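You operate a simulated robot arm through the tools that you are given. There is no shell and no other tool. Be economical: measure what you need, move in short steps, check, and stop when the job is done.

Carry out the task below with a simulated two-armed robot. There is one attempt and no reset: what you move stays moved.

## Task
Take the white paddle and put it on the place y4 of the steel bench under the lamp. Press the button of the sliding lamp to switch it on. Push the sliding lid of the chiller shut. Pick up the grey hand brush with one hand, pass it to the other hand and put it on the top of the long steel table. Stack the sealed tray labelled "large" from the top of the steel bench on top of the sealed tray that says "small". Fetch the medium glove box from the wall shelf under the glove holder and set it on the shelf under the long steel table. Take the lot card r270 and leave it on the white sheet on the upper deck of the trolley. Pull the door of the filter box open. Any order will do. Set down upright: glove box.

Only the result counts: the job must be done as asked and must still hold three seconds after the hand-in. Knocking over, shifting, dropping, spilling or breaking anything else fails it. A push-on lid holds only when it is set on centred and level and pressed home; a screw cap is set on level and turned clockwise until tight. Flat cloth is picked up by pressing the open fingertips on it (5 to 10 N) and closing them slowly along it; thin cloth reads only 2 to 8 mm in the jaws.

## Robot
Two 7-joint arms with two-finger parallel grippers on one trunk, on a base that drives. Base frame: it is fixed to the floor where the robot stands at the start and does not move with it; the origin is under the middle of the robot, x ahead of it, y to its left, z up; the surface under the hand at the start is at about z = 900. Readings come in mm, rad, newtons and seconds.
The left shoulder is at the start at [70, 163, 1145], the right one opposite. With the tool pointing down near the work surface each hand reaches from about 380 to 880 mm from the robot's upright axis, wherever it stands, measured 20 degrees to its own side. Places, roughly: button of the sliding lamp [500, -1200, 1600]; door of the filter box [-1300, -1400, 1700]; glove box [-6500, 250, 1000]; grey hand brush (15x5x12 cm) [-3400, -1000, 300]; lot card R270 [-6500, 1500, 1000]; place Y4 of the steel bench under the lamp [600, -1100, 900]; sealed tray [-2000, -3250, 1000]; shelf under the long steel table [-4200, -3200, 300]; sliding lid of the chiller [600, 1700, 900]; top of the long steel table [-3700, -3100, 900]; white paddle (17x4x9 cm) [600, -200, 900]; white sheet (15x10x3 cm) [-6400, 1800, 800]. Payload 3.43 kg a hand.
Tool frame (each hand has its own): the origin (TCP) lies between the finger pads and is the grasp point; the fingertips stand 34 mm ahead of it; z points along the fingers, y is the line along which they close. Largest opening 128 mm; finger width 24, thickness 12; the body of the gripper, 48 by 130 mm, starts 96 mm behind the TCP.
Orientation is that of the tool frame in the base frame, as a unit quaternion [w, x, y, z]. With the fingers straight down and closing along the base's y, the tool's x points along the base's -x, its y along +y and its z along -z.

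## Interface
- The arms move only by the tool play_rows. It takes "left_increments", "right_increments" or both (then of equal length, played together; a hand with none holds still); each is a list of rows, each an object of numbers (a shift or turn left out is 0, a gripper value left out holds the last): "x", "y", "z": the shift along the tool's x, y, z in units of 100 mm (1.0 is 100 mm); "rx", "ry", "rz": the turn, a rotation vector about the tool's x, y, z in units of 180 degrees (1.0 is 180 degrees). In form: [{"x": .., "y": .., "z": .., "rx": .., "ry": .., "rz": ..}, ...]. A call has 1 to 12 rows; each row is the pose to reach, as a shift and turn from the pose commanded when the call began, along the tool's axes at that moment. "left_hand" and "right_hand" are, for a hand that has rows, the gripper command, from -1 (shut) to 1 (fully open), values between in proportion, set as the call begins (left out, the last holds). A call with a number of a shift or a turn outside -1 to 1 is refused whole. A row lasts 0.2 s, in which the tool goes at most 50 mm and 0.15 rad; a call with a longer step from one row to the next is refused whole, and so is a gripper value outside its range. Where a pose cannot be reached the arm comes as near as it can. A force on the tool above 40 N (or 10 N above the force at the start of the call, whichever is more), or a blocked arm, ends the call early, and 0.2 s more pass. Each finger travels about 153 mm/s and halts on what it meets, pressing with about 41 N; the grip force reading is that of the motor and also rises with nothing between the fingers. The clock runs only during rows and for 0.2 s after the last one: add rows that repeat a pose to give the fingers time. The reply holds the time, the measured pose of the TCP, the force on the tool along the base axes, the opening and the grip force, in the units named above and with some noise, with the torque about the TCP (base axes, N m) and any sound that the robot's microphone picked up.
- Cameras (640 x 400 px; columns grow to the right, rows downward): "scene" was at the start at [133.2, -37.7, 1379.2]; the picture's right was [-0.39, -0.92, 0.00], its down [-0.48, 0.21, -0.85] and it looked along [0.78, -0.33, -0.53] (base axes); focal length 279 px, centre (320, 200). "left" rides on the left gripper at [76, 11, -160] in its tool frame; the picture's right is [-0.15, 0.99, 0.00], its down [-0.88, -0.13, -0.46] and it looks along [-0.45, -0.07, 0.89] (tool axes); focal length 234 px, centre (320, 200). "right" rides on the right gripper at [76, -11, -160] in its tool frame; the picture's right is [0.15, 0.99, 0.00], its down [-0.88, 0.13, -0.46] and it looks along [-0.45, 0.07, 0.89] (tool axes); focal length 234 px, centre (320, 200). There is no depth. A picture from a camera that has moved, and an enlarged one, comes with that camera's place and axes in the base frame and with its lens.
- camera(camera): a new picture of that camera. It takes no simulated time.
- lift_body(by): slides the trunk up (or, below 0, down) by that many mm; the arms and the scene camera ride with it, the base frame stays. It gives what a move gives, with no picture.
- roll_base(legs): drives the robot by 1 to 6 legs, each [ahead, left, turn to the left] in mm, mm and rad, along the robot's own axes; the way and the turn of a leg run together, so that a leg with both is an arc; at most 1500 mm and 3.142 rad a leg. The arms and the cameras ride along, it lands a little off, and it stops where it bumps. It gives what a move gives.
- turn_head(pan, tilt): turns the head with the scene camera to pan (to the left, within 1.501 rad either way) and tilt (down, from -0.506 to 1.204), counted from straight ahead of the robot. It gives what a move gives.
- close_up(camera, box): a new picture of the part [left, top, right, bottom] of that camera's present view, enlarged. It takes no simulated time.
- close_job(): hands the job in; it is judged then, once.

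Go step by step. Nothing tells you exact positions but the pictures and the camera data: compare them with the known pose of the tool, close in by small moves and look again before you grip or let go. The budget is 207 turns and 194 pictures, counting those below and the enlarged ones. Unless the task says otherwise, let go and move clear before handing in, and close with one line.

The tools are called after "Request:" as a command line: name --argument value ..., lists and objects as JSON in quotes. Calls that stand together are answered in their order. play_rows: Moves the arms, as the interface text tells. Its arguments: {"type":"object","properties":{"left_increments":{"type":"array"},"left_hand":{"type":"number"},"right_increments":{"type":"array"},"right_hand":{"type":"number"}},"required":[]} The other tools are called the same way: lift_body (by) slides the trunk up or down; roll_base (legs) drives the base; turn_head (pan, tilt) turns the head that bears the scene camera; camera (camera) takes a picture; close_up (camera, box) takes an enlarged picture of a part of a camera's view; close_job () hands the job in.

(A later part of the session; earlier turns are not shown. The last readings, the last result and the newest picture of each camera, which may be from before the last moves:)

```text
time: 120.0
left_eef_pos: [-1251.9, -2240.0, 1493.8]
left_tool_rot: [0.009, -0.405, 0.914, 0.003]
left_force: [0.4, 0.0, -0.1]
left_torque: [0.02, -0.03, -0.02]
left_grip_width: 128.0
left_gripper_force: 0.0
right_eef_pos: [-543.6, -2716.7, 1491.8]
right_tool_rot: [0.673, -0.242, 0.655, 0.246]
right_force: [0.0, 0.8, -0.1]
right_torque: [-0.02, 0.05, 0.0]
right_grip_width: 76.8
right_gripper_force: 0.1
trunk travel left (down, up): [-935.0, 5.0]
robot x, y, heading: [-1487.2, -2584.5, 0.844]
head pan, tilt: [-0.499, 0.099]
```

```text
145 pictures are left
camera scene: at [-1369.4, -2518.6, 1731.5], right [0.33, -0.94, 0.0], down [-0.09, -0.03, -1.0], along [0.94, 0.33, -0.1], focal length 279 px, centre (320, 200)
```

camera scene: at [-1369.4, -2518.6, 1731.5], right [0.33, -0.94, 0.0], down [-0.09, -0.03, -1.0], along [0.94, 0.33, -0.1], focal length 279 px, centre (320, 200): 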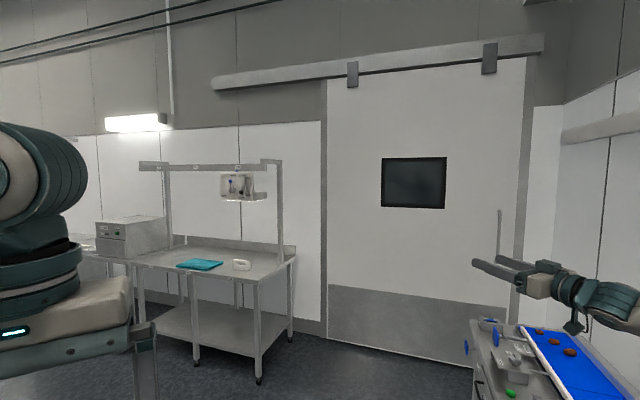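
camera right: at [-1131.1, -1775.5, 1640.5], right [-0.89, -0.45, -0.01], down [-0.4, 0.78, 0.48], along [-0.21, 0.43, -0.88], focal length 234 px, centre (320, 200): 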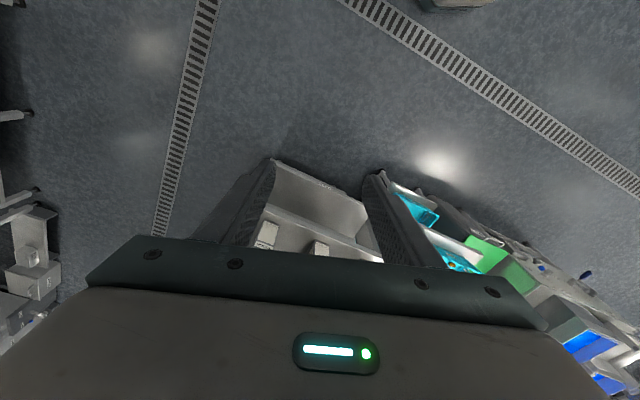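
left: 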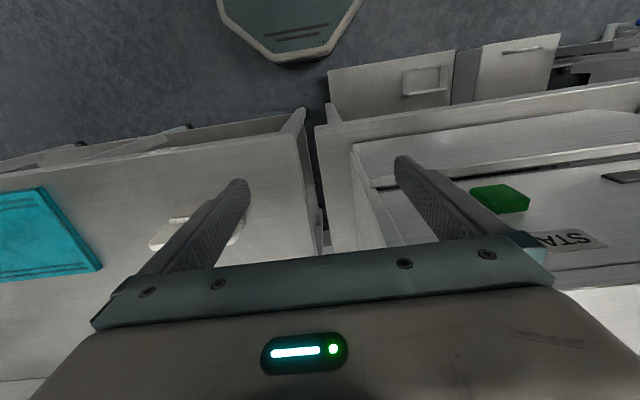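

The forward pose works, so now I'll move the hand inward, to the robot's left, while pointing forward.

Request:
play_rows --right_increments '[{"y": 0.3}, {"y": 0.65}, {"y": 1.0}, {"y": 1.0}]'

Request:
play_rows --right_increments '[{"y": 0.3}, {"y": 0.65}, {"y": 1.0}, {"y": 1.0}]'

Request:
play_rows --right_increments '[{"y": 0.3, "x": 0.2}, {"y": 0.65, "x": 0.5}, {"y": 0.8, "x": 0.8}, {"y": 0.8, "x": 0.8}]'

Request:
play_rows --right_increments '[{"ry": 0.045}, {"ry": 0.09}, {"ry": 0.135}, {"ry": 0.18}, {"ry": 0.225}, {"ry": 0.27}, {"ry": 0.315}, {"ry": 0.36}, {"ry": 0.405}, {"ry": 0.45}, {"ry": 0.495}, {"ry": 0.5}]'

Request:
camera --camera "scene"

```text
time: 121.0
left_eef_pos: [-1248.8, -2239.1, 1491.7]
left_tool_rot: [0.008, -0.405, 0.914, 0.004]
left_force: [-0.2, -0.2, 0.6]
left_torque: [0.01, 0.02, -0.01]
left_grip_width: 127.8
left_gripper_force: 0.0
right_eef_pos: [-601.8, -2643.2, 1490.0]
right_tool_rot: [0.674, -0.238, 0.655, 0.245]
right_force: [0.4, -0.6, 0.1]
right_torque: [0.02, 0.0, 0.03]
right_grip_width: 76.7
right_gripper_force: 0.0
trunk travel left (down, up): [-935.0, 5.0]
robot x, y, heading: [-1486.0, -2583.6, 0.839]
head pan, tilt: [-0.499, 0.099]
```

```text
time: 122.0
left_eef_pos: [-1249.2, -2240.2, 1491.8]
left_tool_rot: [0.008, -0.406, 0.914, 0.003]
left_force: [0.3, -0.6, 0.4]
left_torque: [0.03, -0.01, 0.02]
left_grip_width: 128.0
left_gripper_force: 0.0
right_eef_pos: [-669.9, -2565.4, 1490.1]
right_tool_rot: [0.673, -0.24, 0.655, 0.246]
right_force: [0.1, 0.0, -0.4]
right_torque: [0.0, -0.04, 0.01]
right_grip_width: 76.8
right_gripper_force: 0.1
trunk travel left (down, up): [-935.0, 5.0]
robot x, y, heading: [-1487.1, -2580.6, 0.839]
head pan, tilt: [-0.499, 0.099]
```

```text
time: 123.0
left_eef_pos: [-1248.9, -2240.1, 1493.2]
left_tool_rot: [0.008, -0.405, 0.914, 0.004]
left_force: [0.4, 0.2, 0.4]
left_torque: [-0.03, -0.02, 0.0]
left_grip_width: 127.7
left_gripper_force: 0.0
right_eef_pos: [-726.2, -2531.5, 1424.7]
right_tool_rot: [0.672, -0.241, 0.655, 0.246]
right_force: [0.2, 0.2, -0.3]
right_torque: [0.0, -0.01, -0.02]
right_grip_width: 76.4
right_gripper_force: 0.0
right hand out of reach, approached as far as the arm can: row 2, 3, 4
trunk travel left (down, up): [-935.0, 5.0]
robot x, y, heading: [-1488.0, -2582.9, 0.836]
head pan, tilt: [-0.499, 0.099]
```

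```text
time: 125.6
left_eef_pos: [-1250.4, -2239.9, 1491.3]
left_tool_rot: [0.008, -0.405, 0.914, 0.004]
left_force: [-0.1, 0.3, -1.1]
left_torque: [0.02, 0.01, -0.01]
left_grip_width: 127.9
left_gripper_force: 0.1
right_eef_pos: [-723.1, -2533.1, 1422.6]
right_tool_rot: [0.012, -0.344, 0.939, 0.005]
right_force: [-0.6, -0.8, -0.8]
right_torque: [0.02, 0.0, -0.02]
right_grip_width: 76.6
right_gripper_force: 0.1
trunk travel left (down, up): [-935.0, 5.0]
robot x, y, heading: [-1489.5, -2580.6, 0.839]
head pan, tilt: [-0.499, 0.099]
```

```text
144 pictures are left
camera scene: at [-1367.3, -2519.0, 1731.3], right [0.33, -0.94, 0.0], down [-0.09, -0.03, -1.0], along [0.94, 0.33, -0.1], focal length 279 px, centre (320, 200)
```

scene: 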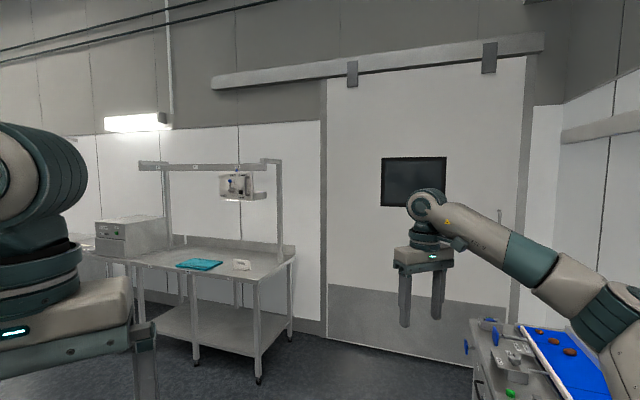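

The right hand is back in its down-carry pose. I'll now face the box, slip the left gripper inside the half-open door, and sweep it open by moving the base toward +x.

Request:
roll_base --legs '[[0, 0, 0.732], [0, -60, 0], [400, 0, 0]]'

Request:
turn_head --pan -0.3 --tilt 0.1

Request:
camera --camera "scene"

```text
time: 130.6
left_eef_pos: [-1460.0, -1776.9, 1493.6]
left_tool_rot: [0.008, -0.696, 0.718, 0.006]
left_force: [0.1, -0.4, -0.4]
left_torque: [0.04, -0.03, -0.01]
left_grip_width: 128.0
left_gripper_force: 0.0
right_eef_pos: [-868.8, -1656.8, 1422.7]
right_tool_rot: [0.012, -0.646, 0.763, 0.008]
right_force: [0.7, -0.5, -0.8]
right_torque: [0.03, 0.02, 0.01]
right_grip_width: 76.7
right_gripper_force: 0.1
trunk travel left (down, up): [-935.0, 5.0]
robot x, y, heading: [-1415.3, -2188.9, 1.543]
head pan, tilt: [-0.499, 0.099]
```

```text
time: 131.3
left_eef_pos: [-1458.5, -1774.5, 1492.4]
left_tool_rot: [0.005, -0.695, 0.719, 0.006]
left_force: [-0.6, 0.4, 0.3]
left_torque: [0.01, -0.02, 0.01]
left_grip_width: 127.8
left_gripper_force: 0.0
right_eef_pos: [-867.2, -1655.2, 1423.0]
right_tool_rot: [0.01, -0.646, 0.763, 0.009]
right_force: [0.1, 1.1, 0.4]
right_torque: [-0.02, -0.04, 0.0]
right_grip_width: 77.1
right_gripper_force: 0.0
trunk travel left (down, up): [-935.0, 5.0]
robot x, y, heading: [-1414.1, -2191.9, 1.539]
head pan, tilt: [-0.3, 0.099]
```

```text
143 pictures are left
camera scene: at [-1385.1, -2055.7, 1731.3], right [0.95, -0.32, 0.0], down [-0.03, -0.09, -0.99], along [0.32, 0.94, -0.1], focal length 279 px, centre (320, 200)
```

scene: 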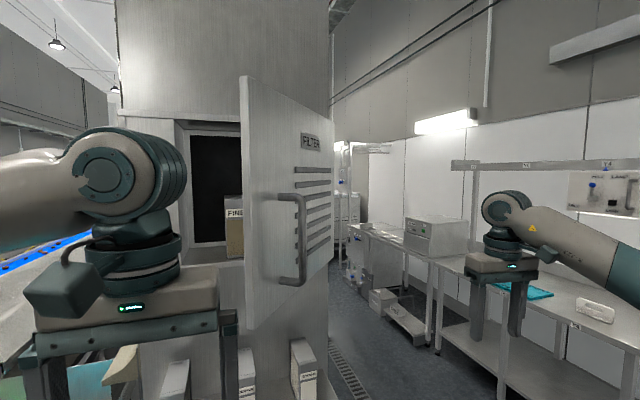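

The left gripper is just left of the door's free edge. I'll shift 35 mm further left, move ahead inside the door, and sweep right.

Request:
roll_base --legs '[[0, 40, 0], [160, 0, 0]]'

Request:
roll_base --legs '[[0, -180, 0]]'

Request:
camera --camera "scene"

```text
time: 133.2
left_eef_pos: [-1496.2, -1621.5, 1492.9]
left_tool_rot: [0.007, -0.697, 0.717, 0.007]
left_force: [-1.8, 0.0, -0.9]
left_torque: [0.03, -0.02, 0.01]
left_grip_width: 127.9
left_gripper_force: 0.1
right_eef_pos: [-905.1, -1501.5, 1425.7]
right_tool_rot: [0.012, -0.647, 0.762, 0.01]
right_force: [0.0, -0.7, 0.3]
right_torque: [0.02, -0.06, 0.0]
right_grip_width: 76.8
right_gripper_force: 0.0
trunk travel left (down, up): [-935.0, 5.0]
robot x, y, heading: [-1451.9, -2036.2, 1.541]
head pan, tilt: [-0.3, 0.099]
```

```text
time: 134.7
left_eef_pos: [-1320.6, -1621.2, 1491.7]
left_tool_rot: [0.007, -0.697, 0.717, 0.005]
left_force: [-1.1, 0.5, 0.3]
left_torque: [-0.02, -0.06, 0.01]
left_grip_width: 128.1
left_gripper_force: 0.0
right_eef_pos: [-729.4, -1502.0, 1424.8]
right_tool_rot: [0.011, -0.648, 0.762, 0.006]
right_force: [-1.0, -0.1, 0.3]
right_torque: [-0.03, -0.03, 0.02]
right_grip_width: 76.9
right_gripper_force: 0.0
trunk travel left (down, up): [-935.0, 5.0]
robot x, y, heading: [-1273.2, -2038.4, 1.54]
head pan, tilt: [-0.3, 0.099]
```

```text
142 pictures are left
camera scene: at [-1247.0, -1903.6, 1731.3], right [0.95, -0.32, 0.0], down [-0.03, -0.09, -1.0], along [0.32, 0.94, -0.1], focal length 279 px, centre (320, 200)
```

scene: 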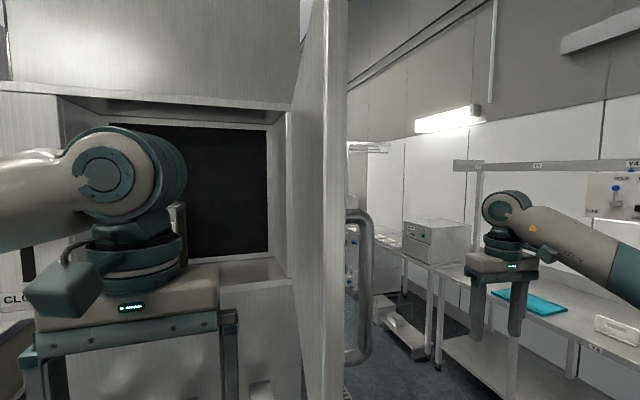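

The door is following. One more short sweep, then I'll back straight out.

Request:
roll_base --legs '[[0, -130, 0]]'

Request:
roll_base --legs '[[0, 100, 0], [-350, 0, 0]]'

Request:
camera --camera "scene"

```text
time: 135.9
left_eef_pos: [-1193.9, -1625.4, 1492.4]
left_tool_rot: [0.007, -0.697, 0.717, 0.005]
left_force: [-1.2, -0.1, -0.4]
left_torque: [-0.01, -0.1, 0.02]
left_grip_width: 128.0
left_gripper_force: 0.0
right_eef_pos: [-601.6, -1506.9, 1425.2]
right_tool_rot: [0.012, -0.647, 0.762, 0.007]
right_force: [-0.4, 0.3, 0.2]
right_torque: [0.0, -0.07, 0.03]
right_grip_width: 76.9
right_gripper_force: 0.1
trunk travel left (down, up): [-935.0, 5.0]
robot x, y, heading: [-1147.5, -2041.3, 1.543]
head pan, tilt: [-0.3, 0.099]
```

```text
time: 139.0
left_eef_pos: [-1296.8, -1968.3, 1491.4]
left_tool_rot: [0.006, -0.695, 0.719, 0.005]
left_force: [-0.3, 0.3, 0.0]
left_torque: [-0.05, -0.02, -0.01]
left_grip_width: 128.0
left_gripper_force: 0.0
right_eef_pos: [-704.7, -1851.0, 1420.7]
right_tool_rot: [0.009, -0.646, 0.763, 0.008]
right_force: [0.1, -0.2, -0.6]
right_torque: [-0.01, 0.05, -0.02]
right_grip_width: 76.8
right_gripper_force: 0.0
trunk travel left (down, up): [-935.0, 5.0]
robot x, y, heading: [-1258.1, -2390.3, 1.538]
head pan, tilt: [-0.3, 0.099]
```

```text
141 pictures are left
camera scene: at [-1222.9, -2249.5, 1730.9], right [0.94, -0.33, 0.0], down [-0.03, -0.1, -0.99], along [0.33, 0.94, -0.1], focal length 279 px, centre (320, 200)
```

scene: 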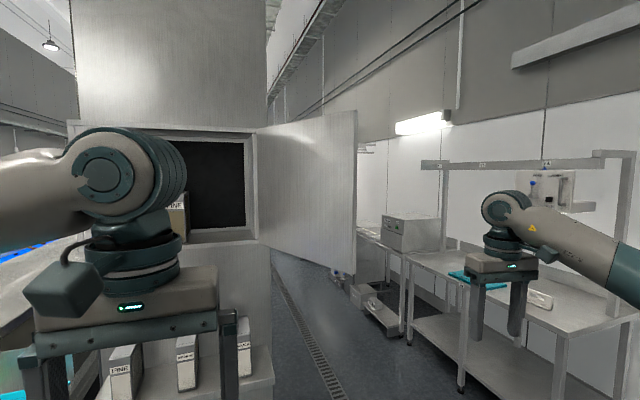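

The filter door is now fully open and clear. I'll turn clockwise to face the wall benches and move along to the trays.

Request:
roll_base --legs '[[0, 0, -3.108], [0, -600, 0]]'

Request:
turn_head --pan -0.35 --tilt 0.5

Request:
camera --camera "scene"

```text
time: 149.5
left_eef_pos: [-1777.0, -2824.7, 1492.2]
left_tool_rot: [0.005, 0.691, 0.723, -0.007]
left_force: [-0.3, -0.2, -1.0]
left_torque: [-0.01, 0.05, -0.02]
left_grip_width: 128.2
left_gripper_force: 0.0
right_eef_pos: [-2356.0, -2984.9, 1424.7]
right_tool_rot: [0.009, 0.737, 0.675, -0.011]
right_force: [0.8, 0.4, -0.2]
right_torque: [-0.02, 0.0, 0.02]
right_grip_width: 76.9
right_gripper_force: 0.2
trunk travel left (down, up): [-935.0, 5.0]
robot x, y, heading: [-1851.0, -2412.2, -1.524]
head pan, tilt: [-0.3, 0.099]
```

```text
time: 150.4
left_eef_pos: [-1777.5, -2823.7, 1491.5]
left_tool_rot: [0.007, 0.691, 0.723, -0.006]
left_force: [-0.3, 0.5, 0.3]
left_torque: [-0.02, -0.05, 0.01]
left_grip_width: 128.0
left_gripper_force: 0.0
right_eef_pos: [-2358.9, -2986.4, 1422.8]
right_tool_rot: [0.009, 0.737, 0.676, -0.009]
right_force: [0.4, -0.9, -0.7]
right_torque: [0.0, -0.01, 0.0]
right_grip_width: 76.7
right_gripper_force: 0.1
trunk travel left (down, up): [-935.0, 5.0]
robot x, y, heading: [-1848.3, -2408.3, -1.525]
head pan, tilt: [-0.351, 0.499]
```

```text
140 pictures are left
camera scene: at [-1875.8, -2550.3, 1694.3], right [-0.95, 0.3, 0.0], down [0.14, 0.46, -0.88], along [-0.26, -0.84, -0.48], focal length 279 px, centre (320, 200)
```

scene: 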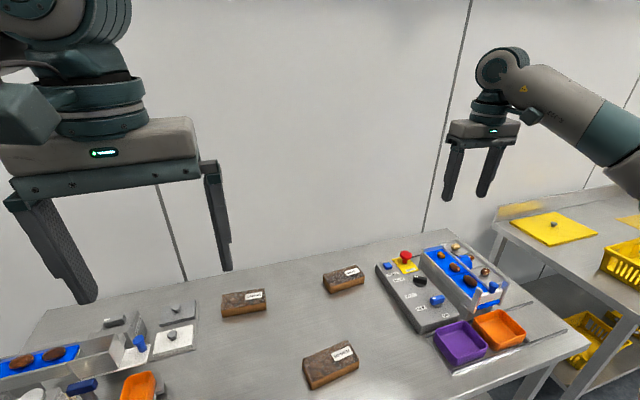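

Three sealed trays are on the bench, so I'll read their labels.

Request:
close_up --camera "scene" --box '[210, 260, 370, 360]'

Request:
close_up --camera "scene" --box '[290, 330, 370, 380]'

```text
4.00 times, centred on (290, 310) of scene
camera zoom: at [-1875.8, -2550.3, 1694.3], right [-0.95, 0.3, 0.0], down [0.14, 0.46, -0.88], along [-0.26, -0.84, -0.48], focal length 1117 px, centre (440, -240)
```

zoom: 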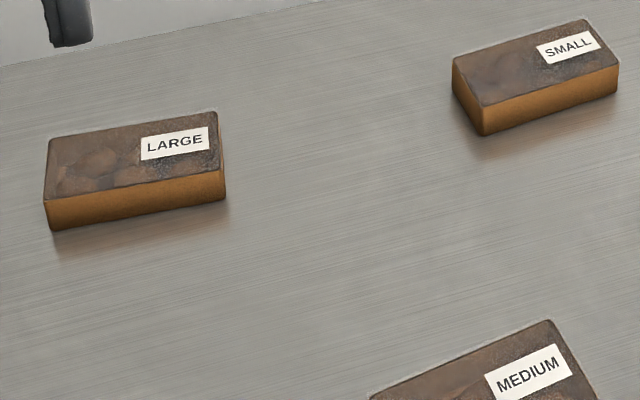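

```text
8.00 times, centred on (330, 355) of scene
camera zoom: at [-1875.8, -2550.3, 1694.3], right [-0.95, 0.3, 0.0], down [0.14, 0.46, -0.88], along [-0.26, -0.84, -0.48], focal length 2234 px, centre (240, -1040)
```

zoom: 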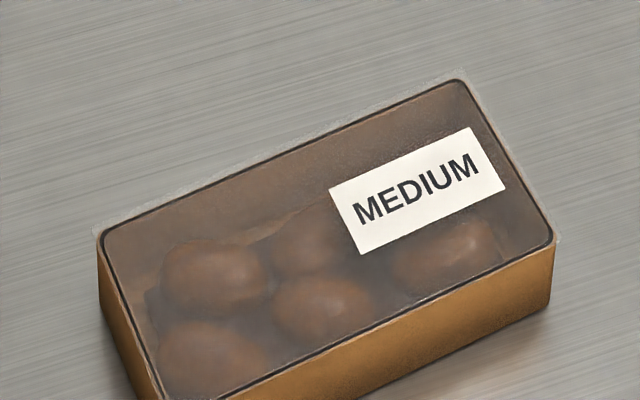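

The LARGE tray is at about (-1828, -3280), SMALL at (-2197, -3279) and MEDIUM in front of them. I'll reposition, lower the trunk, and turn the right hand to close across the LARGE tray.

Request:
roll_base --legs '[[60, 290, 0]]'

Request:
lift_body --by -310

Request:
play_rows --right_hand 1 --right_increments '[{"rz": 0.045, "x": -0.08, "y": 0.08}, {"rz": 0.09, "x": -0.16, "y": 0.16}, {"rz": 0.135, "x": -0.24, "y": 0.24}, {"rz": 0.18, "x": -0.32, "y": 0.32}, {"rz": 0.225, "x": -0.4, "y": 0.4}, {"rz": 0.27, "x": -0.48, "y": 0.48}, {"rz": 0.315, "x": -0.56, "y": 0.56}, {"rz": 0.36, "x": -0.64, "y": 0.64}, {"rz": 0.405, "x": -0.72, "y": 0.72}, {"rz": 0.45, "x": -0.8, "y": 0.8}, {"rz": 0.495, "x": -0.88, "y": 0.88}, {"rz": 0.5, "x": -0.9, "y": 0.9}]'

Request:
play_rows --right_increments '[{"x": 0.3, "y": 0.3}, {"x": 0.6, "y": 0.6}, {"x": 0.9, "y": 0.9}, {"x": 0.9, "y": 0.9}]'

Request:
camera --camera "scene"

Request:
camera --camera "right"

```text
time: 152.4
left_eef_pos: [-1481.8, -2869.5, 1491.9]
left_tool_rot: [0.007, 0.691, 0.723, -0.006]
left_force: [0.2, -0.1, 0.9]
left_torque: [0.02, -0.01, 0.01]
left_grip_width: 128.0
left_gripper_force: 0.0
right_eef_pos: [-2062.1, -3034.2, 1422.2]
right_tool_rot: [0.01, 0.737, 0.676, -0.01]
right_force: [0.9, 0.3, 0.0]
right_torque: [0.01, -0.05, 0.0]
right_grip_width: 76.5
right_gripper_force: 0.1
trunk travel left (down, up): [-935.0, 5.0]
robot x, y, heading: [-1554.0, -2457.3, -1.528]
head pan, tilt: [-0.351, 0.499]
```

```text
time: 155.5
left_eef_pos: [-1480.2, -2870.1, 1182.3]
left_tool_rot: [0.006, 0.69, 0.724, -0.006]
left_force: [0.6, 0.2, -0.5]
left_torque: [-0.01, 0.01, 0.05]
left_grip_width: 128.0
left_gripper_force: 0.0
right_eef_pos: [-2059.0, -3034.0, 1114.1]
right_tool_rot: [0.009, 0.737, 0.675, -0.011]
right_force: [0.3, 0.5, -0.1]
right_torque: [-0.03, -0.01, 0.01]
right_grip_width: 76.9
right_gripper_force: 0.1
trunk travel left (down, up): [-625.0, 315.0]
robot x, y, heading: [-1555.4, -2452.5, -1.521]
head pan, tilt: [-0.351, 0.499]
```

```text
time: 158.1
left_eef_pos: [-1478.9, -2869.9, 1183.5]
left_tool_rot: [0.007, 0.691, 0.723, -0.006]
left_force: [-0.6, -0.3, 0.5]
left_torque: [0.0, -0.01, -0.03]
left_grip_width: 128.0
left_gripper_force: 0.1
right_eef_pos: [-1978.3, -3131.0, 1116.2]
right_tool_rot: [0.014, 0.999, -0.045, -0.001]
right_force: [-0.6, -0.8, 0.5]
right_torque: [0.0, 0.0, -0.01]
right_grip_width: 127.9
right_gripper_force: 0.1
trunk travel left (down, up): [-625.0, 315.0]
robot x, y, heading: [-1553.3, -2461.6, -1.523]
head pan, tilt: [-0.351, 0.499]
```

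```text
time: 159.1
left_eef_pos: [-1481.4, -2869.2, 1182.5]
left_tool_rot: [0.006, 0.691, 0.723, -0.006]
left_force: [0.1, 0.1, -1.1]
left_torque: [0.02, -0.02, 0.0]
left_grip_width: 128.1
left_gripper_force: 0.0
right_eef_pos: [-1895.8, -3226.1, 1118.4]
right_tool_rot: [0.014, 0.999, -0.045, 0.0]
right_force: [-0.7, 0.6, 0.5]
right_torque: [-0.01, -0.02, 0.02]
right_grip_width: 127.8
right_gripper_force: 0.1
trunk travel left (down, up): [-625.0, 315.0]
robot x, y, heading: [-1552.4, -2459.7, -1.523]
head pan, tilt: [-0.351, 0.499]
```

```text
137 pictures are left
camera scene: at [-1579.0, -2596.3, 1384.2], right [-0.95, 0.3, 0.0], down [0.14, 0.46, -0.88], along [-0.26, -0.84, -0.48], focal length 279 px, centre (320, 200)
```

scene: 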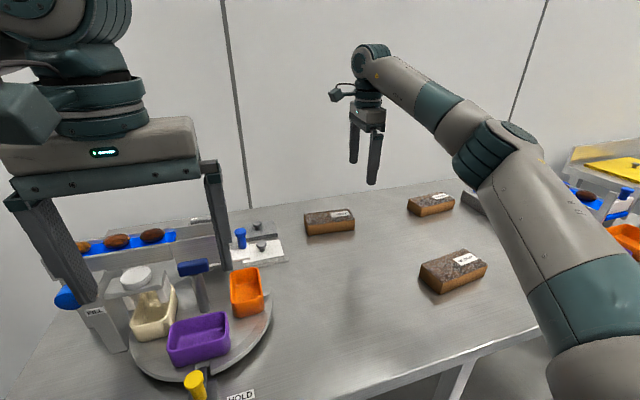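

```text
136 pictures are left
camera right: at [-1817.9, -3215.7, 1277.2], right [0.06, -1.0, 0.03], down [-0.89, -0.04, 0.46], along [-0.46, -0.05, -0.89], focal length 234 px, centre (320, 200)
```

right: 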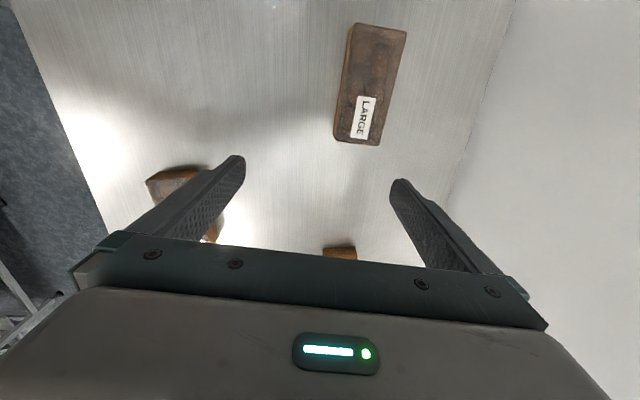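

The LARGE tray's centre is at about (-1824, -3285). I'll move over it and descend part way, then check.

Request:
play_rows --right_increments '[{"x": 0.4, "y": 0.26}, {"x": 0.77, "y": 0.52}, {"x": 0.77, "y": 0.52, "z": 0.4}, {"x": 0.77, "y": 0.52, "z": 0.8}, {"x": 0.77, "y": 0.52, "z": 0.8}]'

Request:
camera --camera "right"

Request:
close_up --camera "scene" --box '[240, 100, 480, 250]'

```text
time: 160.3
left_eef_pos: [-1478.1, -2868.3, 1181.9]
left_tool_rot: [0.006, 0.69, 0.723, -0.007]
left_force: [0.0, 0.0, 0.4]
left_torque: [-0.04, 0.0, -0.02]
left_grip_width: 127.9
left_gripper_force: 0.0
right_eef_pos: [-1822.6, -3287.6, 1040.9]
right_tool_rot: [0.014, 0.999, -0.043, -0.001]
right_force: [1.8, -0.2, -0.4]
right_torque: [0.01, 0.03, -0.01]
right_grip_width: 128.1
right_gripper_force: 0.0
trunk travel left (down, up): [-625.0, 315.0]
robot x, y, heading: [-1555.4, -2456.7, -1.518]
head pan, tilt: [-0.351, 0.499]
```

```text
135 pictures are left
camera right: at [-1744.0, -3277.6, 1199.3], right [0.06, -1.0, 0.03], down [-0.89, -0.04, 0.46], along [-0.46, -0.05, -0.89], focal length 234 px, centre (320, 200)
```

right: 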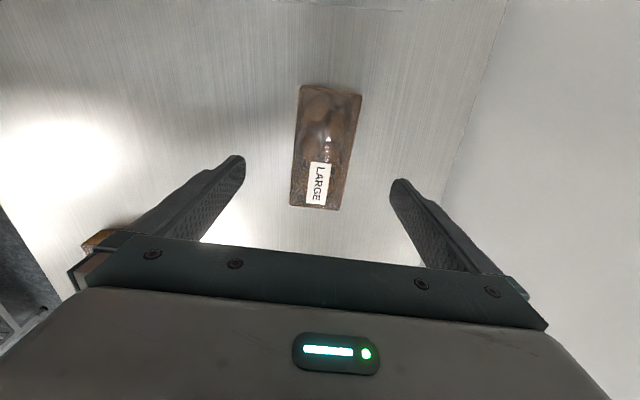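

```text
2.67 times, centred on (360, 175) of scene
camera zoom: at [-1576.0, -2595.8, 1384.4], right [-0.95, 0.3, 0.0], down [0.14, 0.46, -0.88], along [-0.26, -0.84, -0.48], focal length 745 px, centre (213, 267)
```

zoom: 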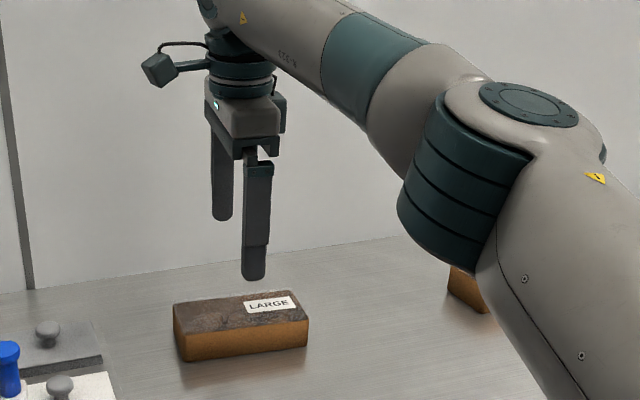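

The tray is centred between the fingers, so I'll descend, grip and lift.

Request:
play_rows --right_increments '[{"x": 0.05, "y": 0.05, "z": 0.3}, {"x": 0.05, "y": 0.05, "z": 0.6}, {"x": 0.05, "y": 0.05, "z": 0.85}, {"x": 0.05, "y": 0.05, "z": 0.98}, {"x": 0.05, "y": 0.05, "z": 0.98}]'

Request:
play_rows --right_hand -1 --right_increments '[{"z": 0}, {"z": 0}, {"z": 0}, {"z": 0}]'

Request:
play_rows --right_increments '[{"z": -0.2}, {"z": -0.5}, {"z": -0.8}, {"z": -1.0}]'

Request:
camera --camera "scene"

```text
time: 161.5
left_eef_pos: [-1479.4, -2869.2, 1182.8]
left_tool_rot: [0.006, 0.69, 0.723, -0.006]
left_force: [0.5, 0.4, -0.3]
left_torque: [0.0, 0.01, -0.01]
left_grip_width: 128.2
left_gripper_force: 0.1
right_eef_pos: [-1817.6, -3295.3, 938.7]
right_tool_rot: [0.013, 0.999, -0.044, 0.0]
right_force: [-0.4, -0.9, 0.5]
right_torque: [-0.01, 0.01, 0.03]
right_grip_width: 128.1
right_gripper_force: 0.1
trunk travel left (down, up): [-625.0, 315.0]
robot x, y, heading: [-1551.3, -2454.9, -1.523]
head pan, tilt: [-0.351, 0.499]
```

```text
time: 162.5
left_eef_pos: [-1479.4, -2869.6, 1182.9]
left_tool_rot: [0.006, 0.691, 0.723, -0.007]
left_force: [0.1, 0.4, -0.4]
left_torque: [-0.03, -0.02, 0.02]
left_grip_width: 128.0
left_gripper_force: 0.0
right_eef_pos: [-1818.6, -3295.8, 939.1]
right_tool_rot: [0.013, 0.999, -0.043, 0.0]
right_force: [-0.4, 0.2, 0.9]
right_torque: [-0.01, 0.04, -0.03]
right_grip_width: 71.6
right_gripper_force: 41.3
trunk travel left (down, up): [-625.0, 315.0]
robot x, y, heading: [-1554.3, -2456.4, -1.52]
head pan, tilt: [-0.351, 0.499]
```

```text
time: 163.5
left_eef_pos: [-1478.7, -2869.5, 1182.0]
left_tool_rot: [0.006, 0.691, 0.723, -0.006]
left_force: [0.2, 0.6, -1.0]
left_torque: [-0.01, 0.03, 0.0]
left_grip_width: 127.8
left_gripper_force: 0.0
right_eef_pos: [-1818.3, -3293.8, 1042.5]
right_tool_rot: [0.013, 0.999, -0.043, -0.001]
right_force: [-0.3, 1.1, -2.0]
right_torque: [-0.03, 0.02, 0.0]
right_grip_width: 71.3
right_gripper_force: 40.4
trunk travel left (down, up): [-625.0, 315.0]
robot x, y, heading: [-1555.0, -2455.9, -1.529]
head pan, tilt: [-0.351, 0.499]
```

```text
133 pictures are left
camera scene: at [-1577.2, -2596.5, 1384.2], right [-0.95, 0.3, 0.0], down [0.14, 0.46, -0.88], along [-0.26, -0.84, -0.48], focal length 279 px, centre (320, 200)
```

scene: 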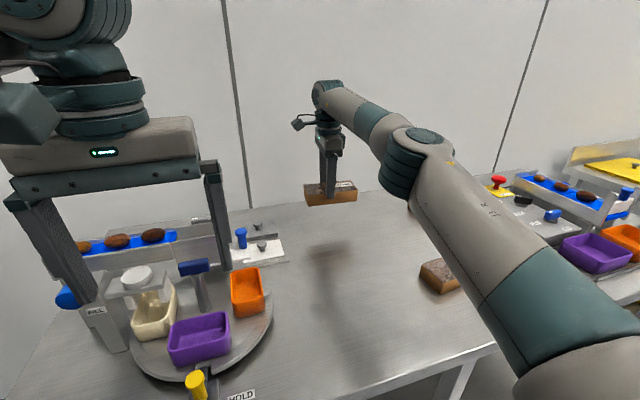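

The LARGE tray is lifted. I'll raise the trunk a bit and drive past the SMALL tray, so the wrist camera can see it and I can measure it.

Request:
lift_body --by 60

Request:
roll_base --legs '[[0, -482, 0]]'

Request:
camera --camera "right"

Request:
camera --camera "scene"

```text
time: 164.5
left_eef_pos: [-1478.7, -2869.6, 1243.0]
left_tool_rot: [0.005, 0.691, 0.723, -0.005]
left_force: [-0.3, -0.1, 0.1]
left_torque: [0.03, 0.01, 0.0]
left_grip_width: 128.0
left_gripper_force: 0.0
right_eef_pos: [-1819.8, -3294.5, 1101.5]
right_tool_rot: [0.013, 0.999, -0.044, -0.001]
right_force: [0.6, 0.4, -1.6]
right_torque: [0.02, -0.02, -0.02]
right_grip_width: 71.2
right_gripper_force: 41.4
trunk travel left (down, up): [-685.0, 255.0]
robot x, y, heading: [-1556.1, -2456.8, -1.529]
head pan, tilt: [-0.351, 0.499]
```

```text
time: 167.4
left_eef_pos: [-1976.7, -2893.3, 1243.6]
left_tool_rot: [0.006, 0.693, 0.721, -0.006]
left_force: [-0.3, -0.2, -0.2]
left_torque: [0.0, -0.02, -0.01]
left_grip_width: 128.3
left_gripper_force: 0.2
right_eef_pos: [-2320.6, -3314.6, 1101.1]
right_tool_rot: [0.013, 0.999, -0.046, -0.001]
right_force: [0.2, -0.3, -1.7]
right_torque: [0.03, 0.0, 0.01]
right_grip_width: 71.6
right_gripper_force: 41.0
trunk travel left (down, up): [-685.0, 255.0]
robot x, y, heading: [-2049.0, -2476.6, -1.528]
head pan, tilt: [-0.351, 0.499]
```

```text
132 pictures are left
camera right: at [-2242.2, -3304.5, 1260.7], right [0.05, -1.0, 0.03], down [-0.89, -0.04, 0.46], along [-0.46, -0.05, -0.89], focal length 234 px, centre (320, 200)
```

right: 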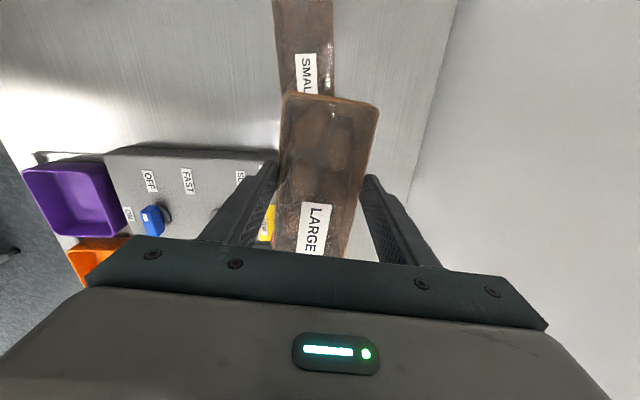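

```text
131 pictures are left
camera scene: at [-2073.0, -2618.3, 1444.2], right [-0.95, 0.31, 0.0], down [0.15, 0.46, -0.88], along [-0.27, -0.84, -0.48], focal length 279 px, centre (320, 200)
```

scene: 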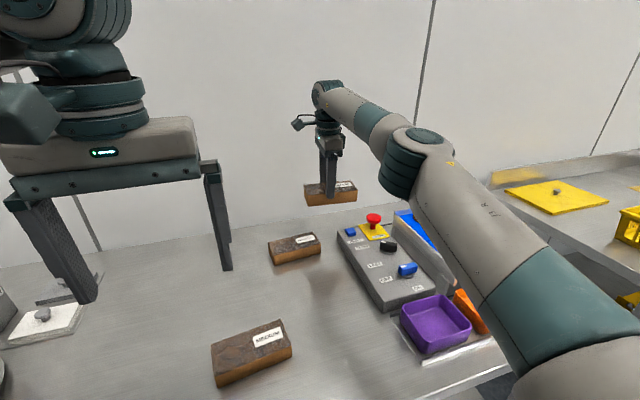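

I'll take a close-up of the SMALL tray to fix its centre and angle.

Request:
close_up --camera "scene" --box '[255, 215, 335, 265]'

```text
8.00 times, centred on (295, 240) of scene
camera zoom: at [-2073.0, -2618.3, 1444.2], right [-0.95, 0.31, 0.0], down [0.15, 0.46, -0.88], along [-0.27, -0.84, -0.48], focal length 2234 px, centre (520, -120)
```

zoom: 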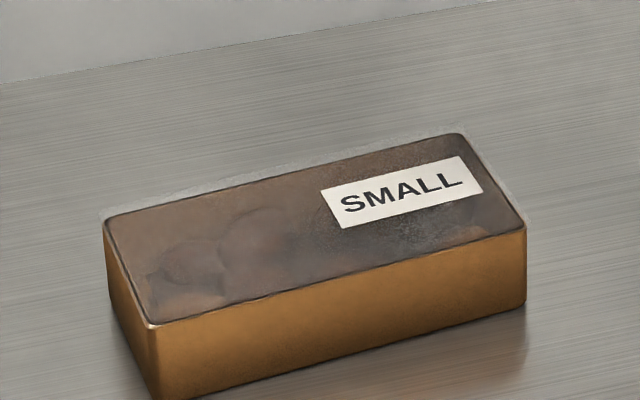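

SMALL is centred near (-2195, -3292), turned about +5°, and the held tray is at -5°. I'll line up over it with a 10° turn and check.

Request:
play_rows --right_increments '[{"x": 0.35, "y": -0.1, "rz": -0.02}, {"x": 0.7, "y": -0.2, "rz": -0.04}, {"x": 1.0, "y": -0.34, "rz": -0.0556}, {"x": 1.0, "y": -0.34, "rz": -0.0556}]'

Request:
play_rows --right_increments '[{"x": 0.23, "y": 0.0}, {"x": 0.23, "y": 0.0}]'

Request:
camera --camera "scene"

Request:
camera --camera "right"

```text
time: 168.4
left_eef_pos: [-1977.6, -2891.2, 1242.0]
left_tool_rot: [0.006, 0.693, 0.721, -0.006]
left_force: [0.6, 0.2, -0.2]
left_torque: [-0.01, -0.05, -0.04]
left_grip_width: 128.2
left_gripper_force: 0.1
right_eef_pos: [-2218.2, -3291.4, 1101.2]
right_tool_rot: [0.013, 0.999, 0.042, -0.002]
right_force: [-1.3, -1.2, -1.8]
right_torque: [0.01, 0.02, 0.03]
right_grip_width: 71.4
right_gripper_force: 41.3
trunk travel left (down, up): [-685.0, 255.0]
robot x, y, heading: [-2049.6, -2476.9, -1.534]
head pan, tilt: [-0.351, 0.499]
```

```text
time: 169.1
left_eef_pos: [-1976.8, -2891.1, 1242.8]
left_tool_rot: [0.006, 0.693, 0.721, -0.006]
left_force: [-0.6, 0.1, -0.2]
left_torque: [0.0, -0.02, 0.01]
left_grip_width: 127.9
left_gripper_force: 0.0
right_eef_pos: [-2194.9, -3290.7, 1100.9]
right_tool_rot: [0.013, 0.999, 0.042, -0.002]
right_force: [0.0, 0.4, -2.6]
right_torque: [-0.02, -0.04, 0.01]
right_grip_width: 71.3
right_gripper_force: 40.9
trunk travel left (down, up): [-685.0, 255.0]
robot x, y, heading: [-2048.2, -2479.7, -1.534]
head pan, tilt: [-0.351, 0.499]
```

```text
129 pictures are left
camera scene: at [-2074.2, -2618.4, 1444.1], right [-0.95, 0.31, 0.0], down [0.15, 0.46, -0.88], along [-0.27, -0.84, -0.48], focal length 279 px, centre (320, 200)
```

scene: 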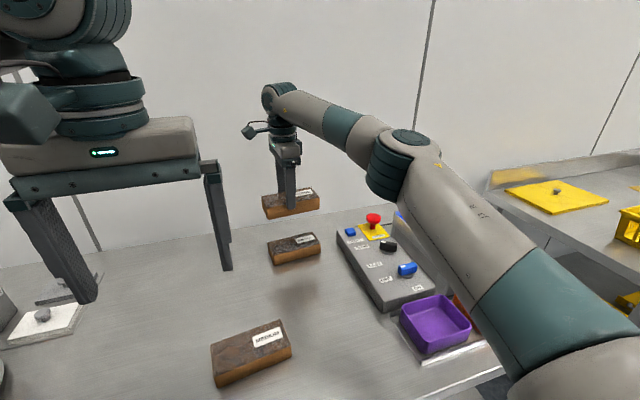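

```text
128 pictures are left
camera right: at [-2119.2, -3266.4, 1260.6], right [0.23, -0.97, 0.03], down [-0.87, -0.19, 0.46], along [-0.45, -0.13, -0.89], focal length 234 px, centre (320, 200)
```

right: 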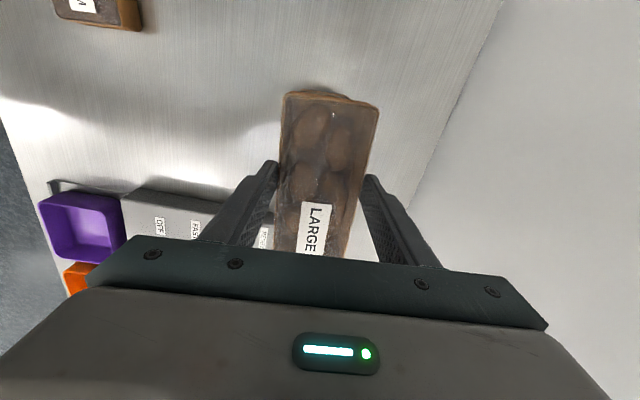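

The trays are aligned so far. I'll lower to about 25 mm above SMALL and check from the side.

Request:
play_rows --right_increments '[{"z": 0.3}, {"z": 0.6}, {"z": 0.9}, {"z": 1.0}, {"z": 1.0}]'

Request:
close_up --camera "scene" --box '[240, 180, 352, 250]'

Request:
close_up --camera "right" --box '[240, 60, 400, 160]'

```text
time: 170.2
left_eef_pos: [-1977.0, -2892.4, 1242.8]
left_tool_rot: [0.006, 0.693, 0.721, -0.006]
left_force: [0.6, -0.6, -0.9]
left_torque: [-0.05, -0.02, 0.02]
left_grip_width: 127.9
left_gripper_force: 0.0
right_eef_pos: [-2191.3, -3293.2, 1002.2]
right_tool_rot: [0.014, 0.999, 0.041, -0.002]
right_force: [-0.2, 0.0, -1.5]
right_torque: [-0.01, -0.03, -0.04]
right_grip_width: 71.2
right_gripper_force: 41.1
trunk travel left (down, up): [-685.0, 255.0]
robot x, y, heading: [-2044.8, -2477.4, -1.531]
head pan, tilt: [-0.351, 0.499]
```

```text
5.71 times, centred on (296, 215) of scene
camera zoom: at [-2073.3, -2618.2, 1444.2], right [-0.95, 0.31, 0.0], down [0.15, 0.46, -0.88], along [-0.27, -0.84, -0.48], focal length 1596 px, centre (457, 114)
```

zoom: 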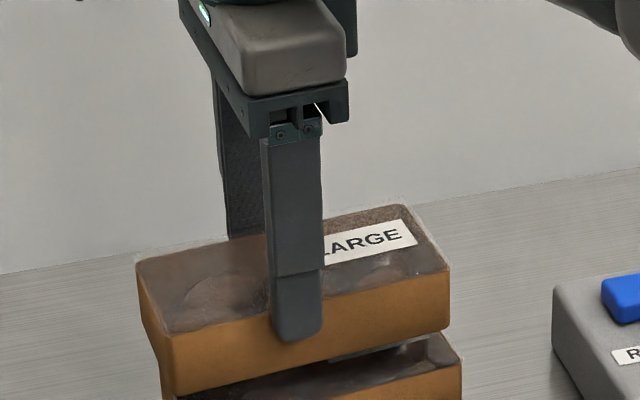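

```text
4.00 times, centred on (320, 110) of right
camera zoom: at [-2116.6, -3270.1, 1160.5], right [0.23, -0.97, 0.03], down [-0.87, -0.19, 0.46], along [-0.45, -0.13, -0.89], focal length 937 px, centre (320, 560)
```

zoom: 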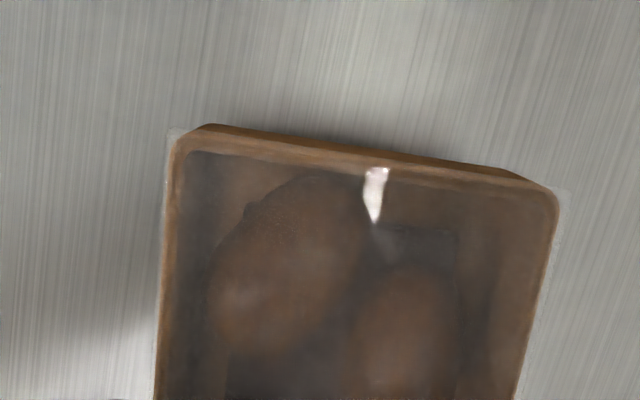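

LARGE sits about 5 mm toward +x and a few mm forward of SMALL. I'll correct that, lower onto it, release, and look.

Request:
play_rows --right_increments '[{"x": -0.055, "y": 0.03}, {"x": -0.055, "y": 0.03, "z": 0.1}, {"x": -0.055, "y": 0.03, "z": 0.2}, {"x": -0.055, "y": 0.03, "z": 0.25}, {"x": -0.055, "y": 0.03, "z": 0.28}]'

Request:
close_up --camera "scene" --box '[240, 190, 352, 260]'

```text
time: 171.6
left_eef_pos: [-1976.9, -2889.3, 1243.9]
left_tool_rot: [0.006, 0.694, 0.72, -0.006]
left_force: [0.3, -1.2, 0.8]
left_torque: [0.03, -0.01, 0.01]
left_grip_width: 127.8
left_gripper_force: 0.1
right_eef_pos: [-2198.9, -3296.3, 980.1]
right_tool_rot: [0.019, 0.999, 0.04, -0.001]
right_force: [-0.5, 5.9, 17.1]
right_torque: [1.02, 0.22, -0.02]
right_grip_width: 71.5
right_gripper_force: 41.0
trunk travel left (down, up): [-685.0, 255.0]
robot x, y, heading: [-2046.1, -2476.9, -1.531]
head pan, tilt: [-0.351, 0.499]
stopped in row 5 (right hand): the force on the tool passed its limit at 41 N (the readings are from after the stop); the commanded pose is now the measured one
```

```text
5.71 times, centred on (296, 225) of scene
camera zoom: at [-2073.1, -2616.1, 1444.2], right [-0.95, 0.31, 0.0], down [0.15, 0.45, -0.88], along [-0.27, -0.84, -0.48], focal length 1596 px, centre (457, 57)
```

zoom: 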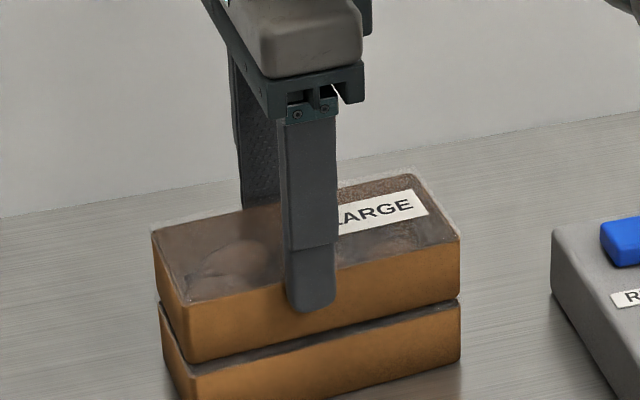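

The stack lines up well, so I'll release and rise.

Request:
play_rows --right_hand 0.6 --right_increments '[{"z": 0}, {"z": 0}, {"z": 0}]'

Request:
play_rows --right_increments '[{"z": -0.3}, {"z": -0.6}, {"z": -1.0}, {"z": -1.0}]'

Request:
close_up --camera "scene" --box '[200, 150, 400, 275]'

Request:
turn_head --pan -1.2 --tilt 0.4

Request:
camera --camera "scene"

```text
time: 172.4
left_eef_pos: [-1976.2, -2892.2, 1241.0]
left_tool_rot: [0.006, 0.694, 0.72, -0.006]
left_force: [0.4, 0.1, -0.6]
left_torque: [0.02, 0.01, -0.01]
left_grip_width: 128.1
left_gripper_force: 0.2
right_eef_pos: [-2200.3, -3296.1, 977.3]
right_tool_rot: [0.018, 0.999, 0.039, -0.002]
right_force: [-0.1, -0.4, 0.2]
right_torque: [0.04, 0.02, 0.03]
right_grip_width: 102.3
right_gripper_force: 0.0
trunk travel left (down, up): [-685.0, 255.0]
robot x, y, heading: [-2050.1, -2478.0, -1.534]
head pan, tilt: [-0.351, 0.499]
```

```text
time: 173.4
left_eef_pos: [-1976.9, -2893.7, 1241.3]
left_tool_rot: [0.005, 0.693, 0.72, -0.004]
left_force: [-0.5, 0.4, -0.2]
left_torque: [0.03, 0.03, -0.01]
left_grip_width: 128.1
left_gripper_force: 0.1
right_eef_pos: [-2200.6, -3291.9, 1081.0]
right_tool_rot: [0.017, 0.999, 0.04, -0.001]
right_force: [0.2, -0.7, 0.1]
right_torque: [0.01, -0.01, -0.02]
right_grip_width: 102.3
right_gripper_force: 0.0
trunk travel left (down, up): [-685.0, 255.0]
robot x, y, heading: [-2051.2, -2482.0, -1.531]
head pan, tilt: [-0.351, 0.499]
```

```text
3.20 times, centred on (300, 212) of scene
camera zoom: at [-2073.6, -2618.7, 1444.1], right [-0.95, 0.31, 0.0], down [0.15, 0.46, -0.88], along [-0.27, -0.84, -0.48], focal length 894 px, centre (384, 160)
```

zoom: 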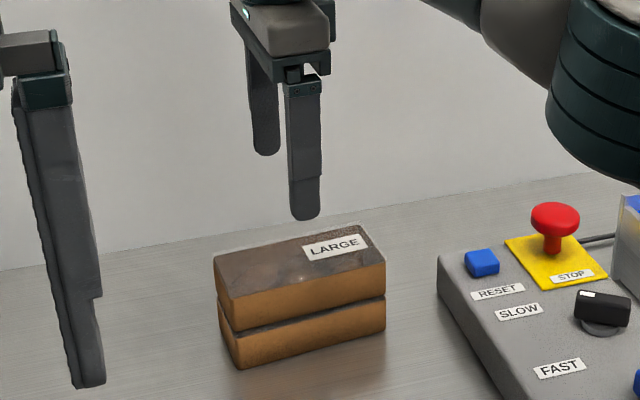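

```text
time: 174.6
left_eef_pos: [-1977.3, -2892.4, 1242.5]
left_tool_rot: [0.007, 0.694, 0.72, -0.006]
left_force: [1.2, -0.3, -0.4]
left_torque: [-0.02, 0.04, -0.03]
left_grip_width: 127.9
left_gripper_force: 0.1
right_eef_pos: [-2200.7, -3292.7, 1079.6]
right_tool_rot: [0.018, 0.999, 0.04, -0.001]
right_force: [-1.2, -0.6, -0.8]
right_torque: [0.01, 0.0, 0.01]
right_grip_width: 102.5
right_gripper_force: 0.0
trunk travel left (down, up): [-685.0, 255.0]
robot x, y, heading: [-2049.1, -2481.0, -1.528]
head pan, tilt: [-1.201, 0.4]
```

```text
123 pictures are left
camera scene: at [-2130.5, -2568.8, 1453.3], right [-0.4, 0.92, 0.0], down [0.36, 0.16, -0.92], along [-0.84, -0.37, -0.39], focal length 279 px, centre (320, 200)
```

scene: 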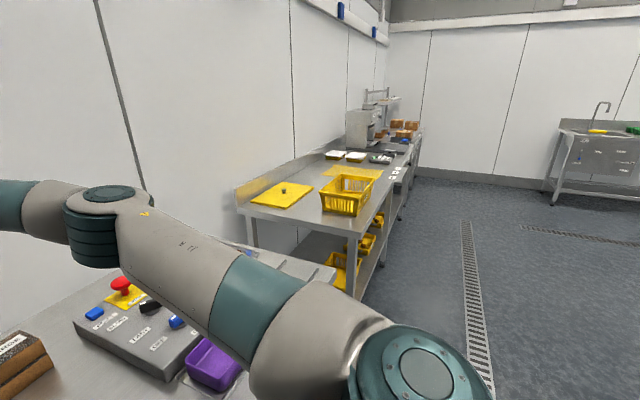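

The trays are stacked squarely. Next is the grey brush near (-3400, -1000, 300): I'll back off, fold the right arm back, and turn toward -x to look.

Request:
lift_body --by 100

Request:
roll_base --legs '[[-350, 0, 0]]'

Request:
play_rows --right_increments '[{"rz": -0.045, "x": -0.1, "y": -0.08}, {"rz": -0.09, "x": -0.2, "y": -0.16}, {"rz": -0.135, "x": -0.3, "y": -0.24}, {"rz": -0.18, "x": -0.4, "y": -0.32}, {"rz": -0.225, "x": -0.5, "y": -0.4}, {"rz": -0.27, "x": -0.6, "y": -0.48}, {"rz": -0.315, "x": -0.7, "y": -0.56}, {"rz": -0.36, "x": -0.8, "y": -0.64}, {"rz": -0.405, "x": -0.9, "y": -0.72}, {"rz": -0.45, "x": -0.95, "y": -0.8}, {"rz": -0.495, "x": -1.0, "y": -0.9}, {"rz": -0.5, "x": -1.0, "y": -1.0}]'

Request:
play_rows --right_increments '[{"x": 0.3, "y": -0.3}, {"x": 0.6, "y": -0.6}, {"x": 0.9, "y": -0.9}, {"x": 1.0, "y": -1.0}]'

Request:
roll_base --legs '[[0, 0, -1.65]]'

Request:
turn_head --pan -0.45 --tilt 0.4

Request:
camera --camera "scene"

```text
time: 175.9
left_eef_pos: [-1976.7, -2892.4, 1343.8]
left_tool_rot: [0.005, 0.694, 0.72, -0.005]
left_force: [0.3, -1.1, 0.2]
left_torque: [0.0, -0.01, -0.01]
left_grip_width: 128.0
left_gripper_force: 0.1
right_eef_pos: [-2199.4, -3292.9, 1178.7]
right_tool_rot: [0.016, 0.999, 0.04, -0.001]
right_force: [0.5, 0.1, -0.6]
right_torque: [0.0, 0.0, 0.0]
right_grip_width: 102.2
right_gripper_force: 0.0
trunk travel left (down, up): [-785.0, 155.0]
robot x, y, heading: [-2048.6, -2481.6, -1.533]
head pan, tilt: [-1.201, 0.4]
```

```text
time: 178.2
left_eef_pos: [-1991.0, -2548.6, 1342.6]
left_tool_rot: [0.005, 0.692, 0.722, -0.004]
left_force: [-0.7, -0.3, 0.2]
left_torque: [0.01, 0.04, 0.04]
left_grip_width: 128.0
left_gripper_force: 0.1
right_eef_pos: [-2211.3, -2950.4, 1177.3]
right_tool_rot: [0.018, 0.999, 0.041, -0.001]
right_force: [0.1, 0.3, -0.7]
right_torque: [0.05, 0.02, -0.03]
right_grip_width: 102.3
right_gripper_force: 0.0
trunk travel left (down, up): [-785.0, 155.0]
robot x, y, heading: [-2060.7, -2132.7, -1.526]
head pan, tilt: [-1.201, 0.4]
```

```text
time: 180.8
left_eef_pos: [-1990.0, -2546.6, 1343.7]
left_tool_rot: [0.006, 0.692, 0.722, -0.006]
left_force: [0.0, 0.3, 0.7]
left_torque: [0.0, 0.0, 0.0]
left_grip_width: 127.9
left_gripper_force: 0.1
right_eef_pos: [-2320.6, -2856.0, 1175.2]
right_tool_rot: [0.012, 0.676, 0.737, -0.013]
right_force: [0.5, -0.3, 0.4]
right_torque: [-0.01, 0.03, -0.01]
right_grip_width: 102.5
right_gripper_force: 0.0
trunk travel left (down, up): [-785.0, 155.0]
robot x, y, heading: [-2060.8, -2134.4, -1.525]
head pan, tilt: [-1.201, 0.4]
```

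```text
time: 181.8
left_eef_pos: [-1991.0, -2546.9, 1342.2]
left_tool_rot: [0.006, 0.692, 0.721, -0.006]
left_force: [0.4, 0.2, 0.6]
left_torque: [0.01, -0.01, -0.02]
left_grip_width: 128.1
left_gripper_force: 0.0
right_eef_pos: [-2427.9, -2764.9, 1170.9]
right_tool_rot: [0.013, 0.677, 0.736, -0.013]
right_force: [-0.7, -0.2, -0.2]
right_torque: [-0.05, -0.04, 0.04]
right_grip_width: 102.4
right_gripper_force: 0.0
trunk travel left (down, up): [-785.0, 155.0]
robot x, y, heading: [-2060.8, -2139.6, -1.524]
head pan, tilt: [-1.201, 0.4]
```

```text
time: 186.2
left_eef_pos: [-2478.9, -2169.5, 1342.2]
left_tool_rot: [0.0, 1.0, -0.024, -0.008]
left_force: [-0.3, -0.2, 0.4]
left_torque: [0.0, -0.04, 0.0]
left_grip_width: 127.9
left_gripper_force: 0.1
right_eef_pos: [-2659.5, -1713.5, 1169.7]
right_tool_rot: [-0.003, 1.0, -0.004, -0.018]
right_force: [-0.3, 0.4, 0.4]
right_torque: [-0.02, 0.0, 0.0]
right_grip_width: 102.3
right_gripper_force: 0.1
trunk travel left (down, up): [-785.0, 155.0]
robot x, y, heading: [-2061.5, -2133.2, 3.096]
head pan, tilt: [-1.201, 0.4]
```

```text
time: 187.3
left_eef_pos: [-2479.7, -2170.0, 1342.8]
left_tool_rot: [-0.001, 1.0, -0.024, -0.008]
left_force: [0.3, 0.0, -0.2]
left_torque: [0.0, -0.02, -0.01]
left_grip_width: 128.0
left_gripper_force: 0.1
right_eef_pos: [-2658.1, -1714.7, 1170.4]
right_tool_rot: [-0.002, 1.0, -0.003, -0.017]
right_force: [0.6, -0.8, 0.3]
right_torque: [0.04, -0.01, -0.01]
right_grip_width: 102.2
right_gripper_force: 0.0
trunk travel left (down, up): [-785.0, 155.0]
robot x, y, heading: [-2062.9, -2133.2, 3.096]
head pan, tilt: [-0.45, 0.4]
```

```text
122 pictures are left
camera scene: at [-2193.4, -2090.2, 1553.3], right [0.48, 0.88, 0.0], down [0.34, -0.19, -0.92], along [-0.81, 0.44, -0.39], focal length 279 px, centre (320, 200)
```

scene: 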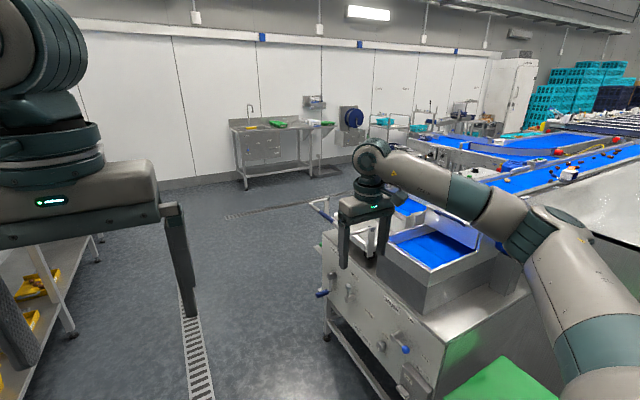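

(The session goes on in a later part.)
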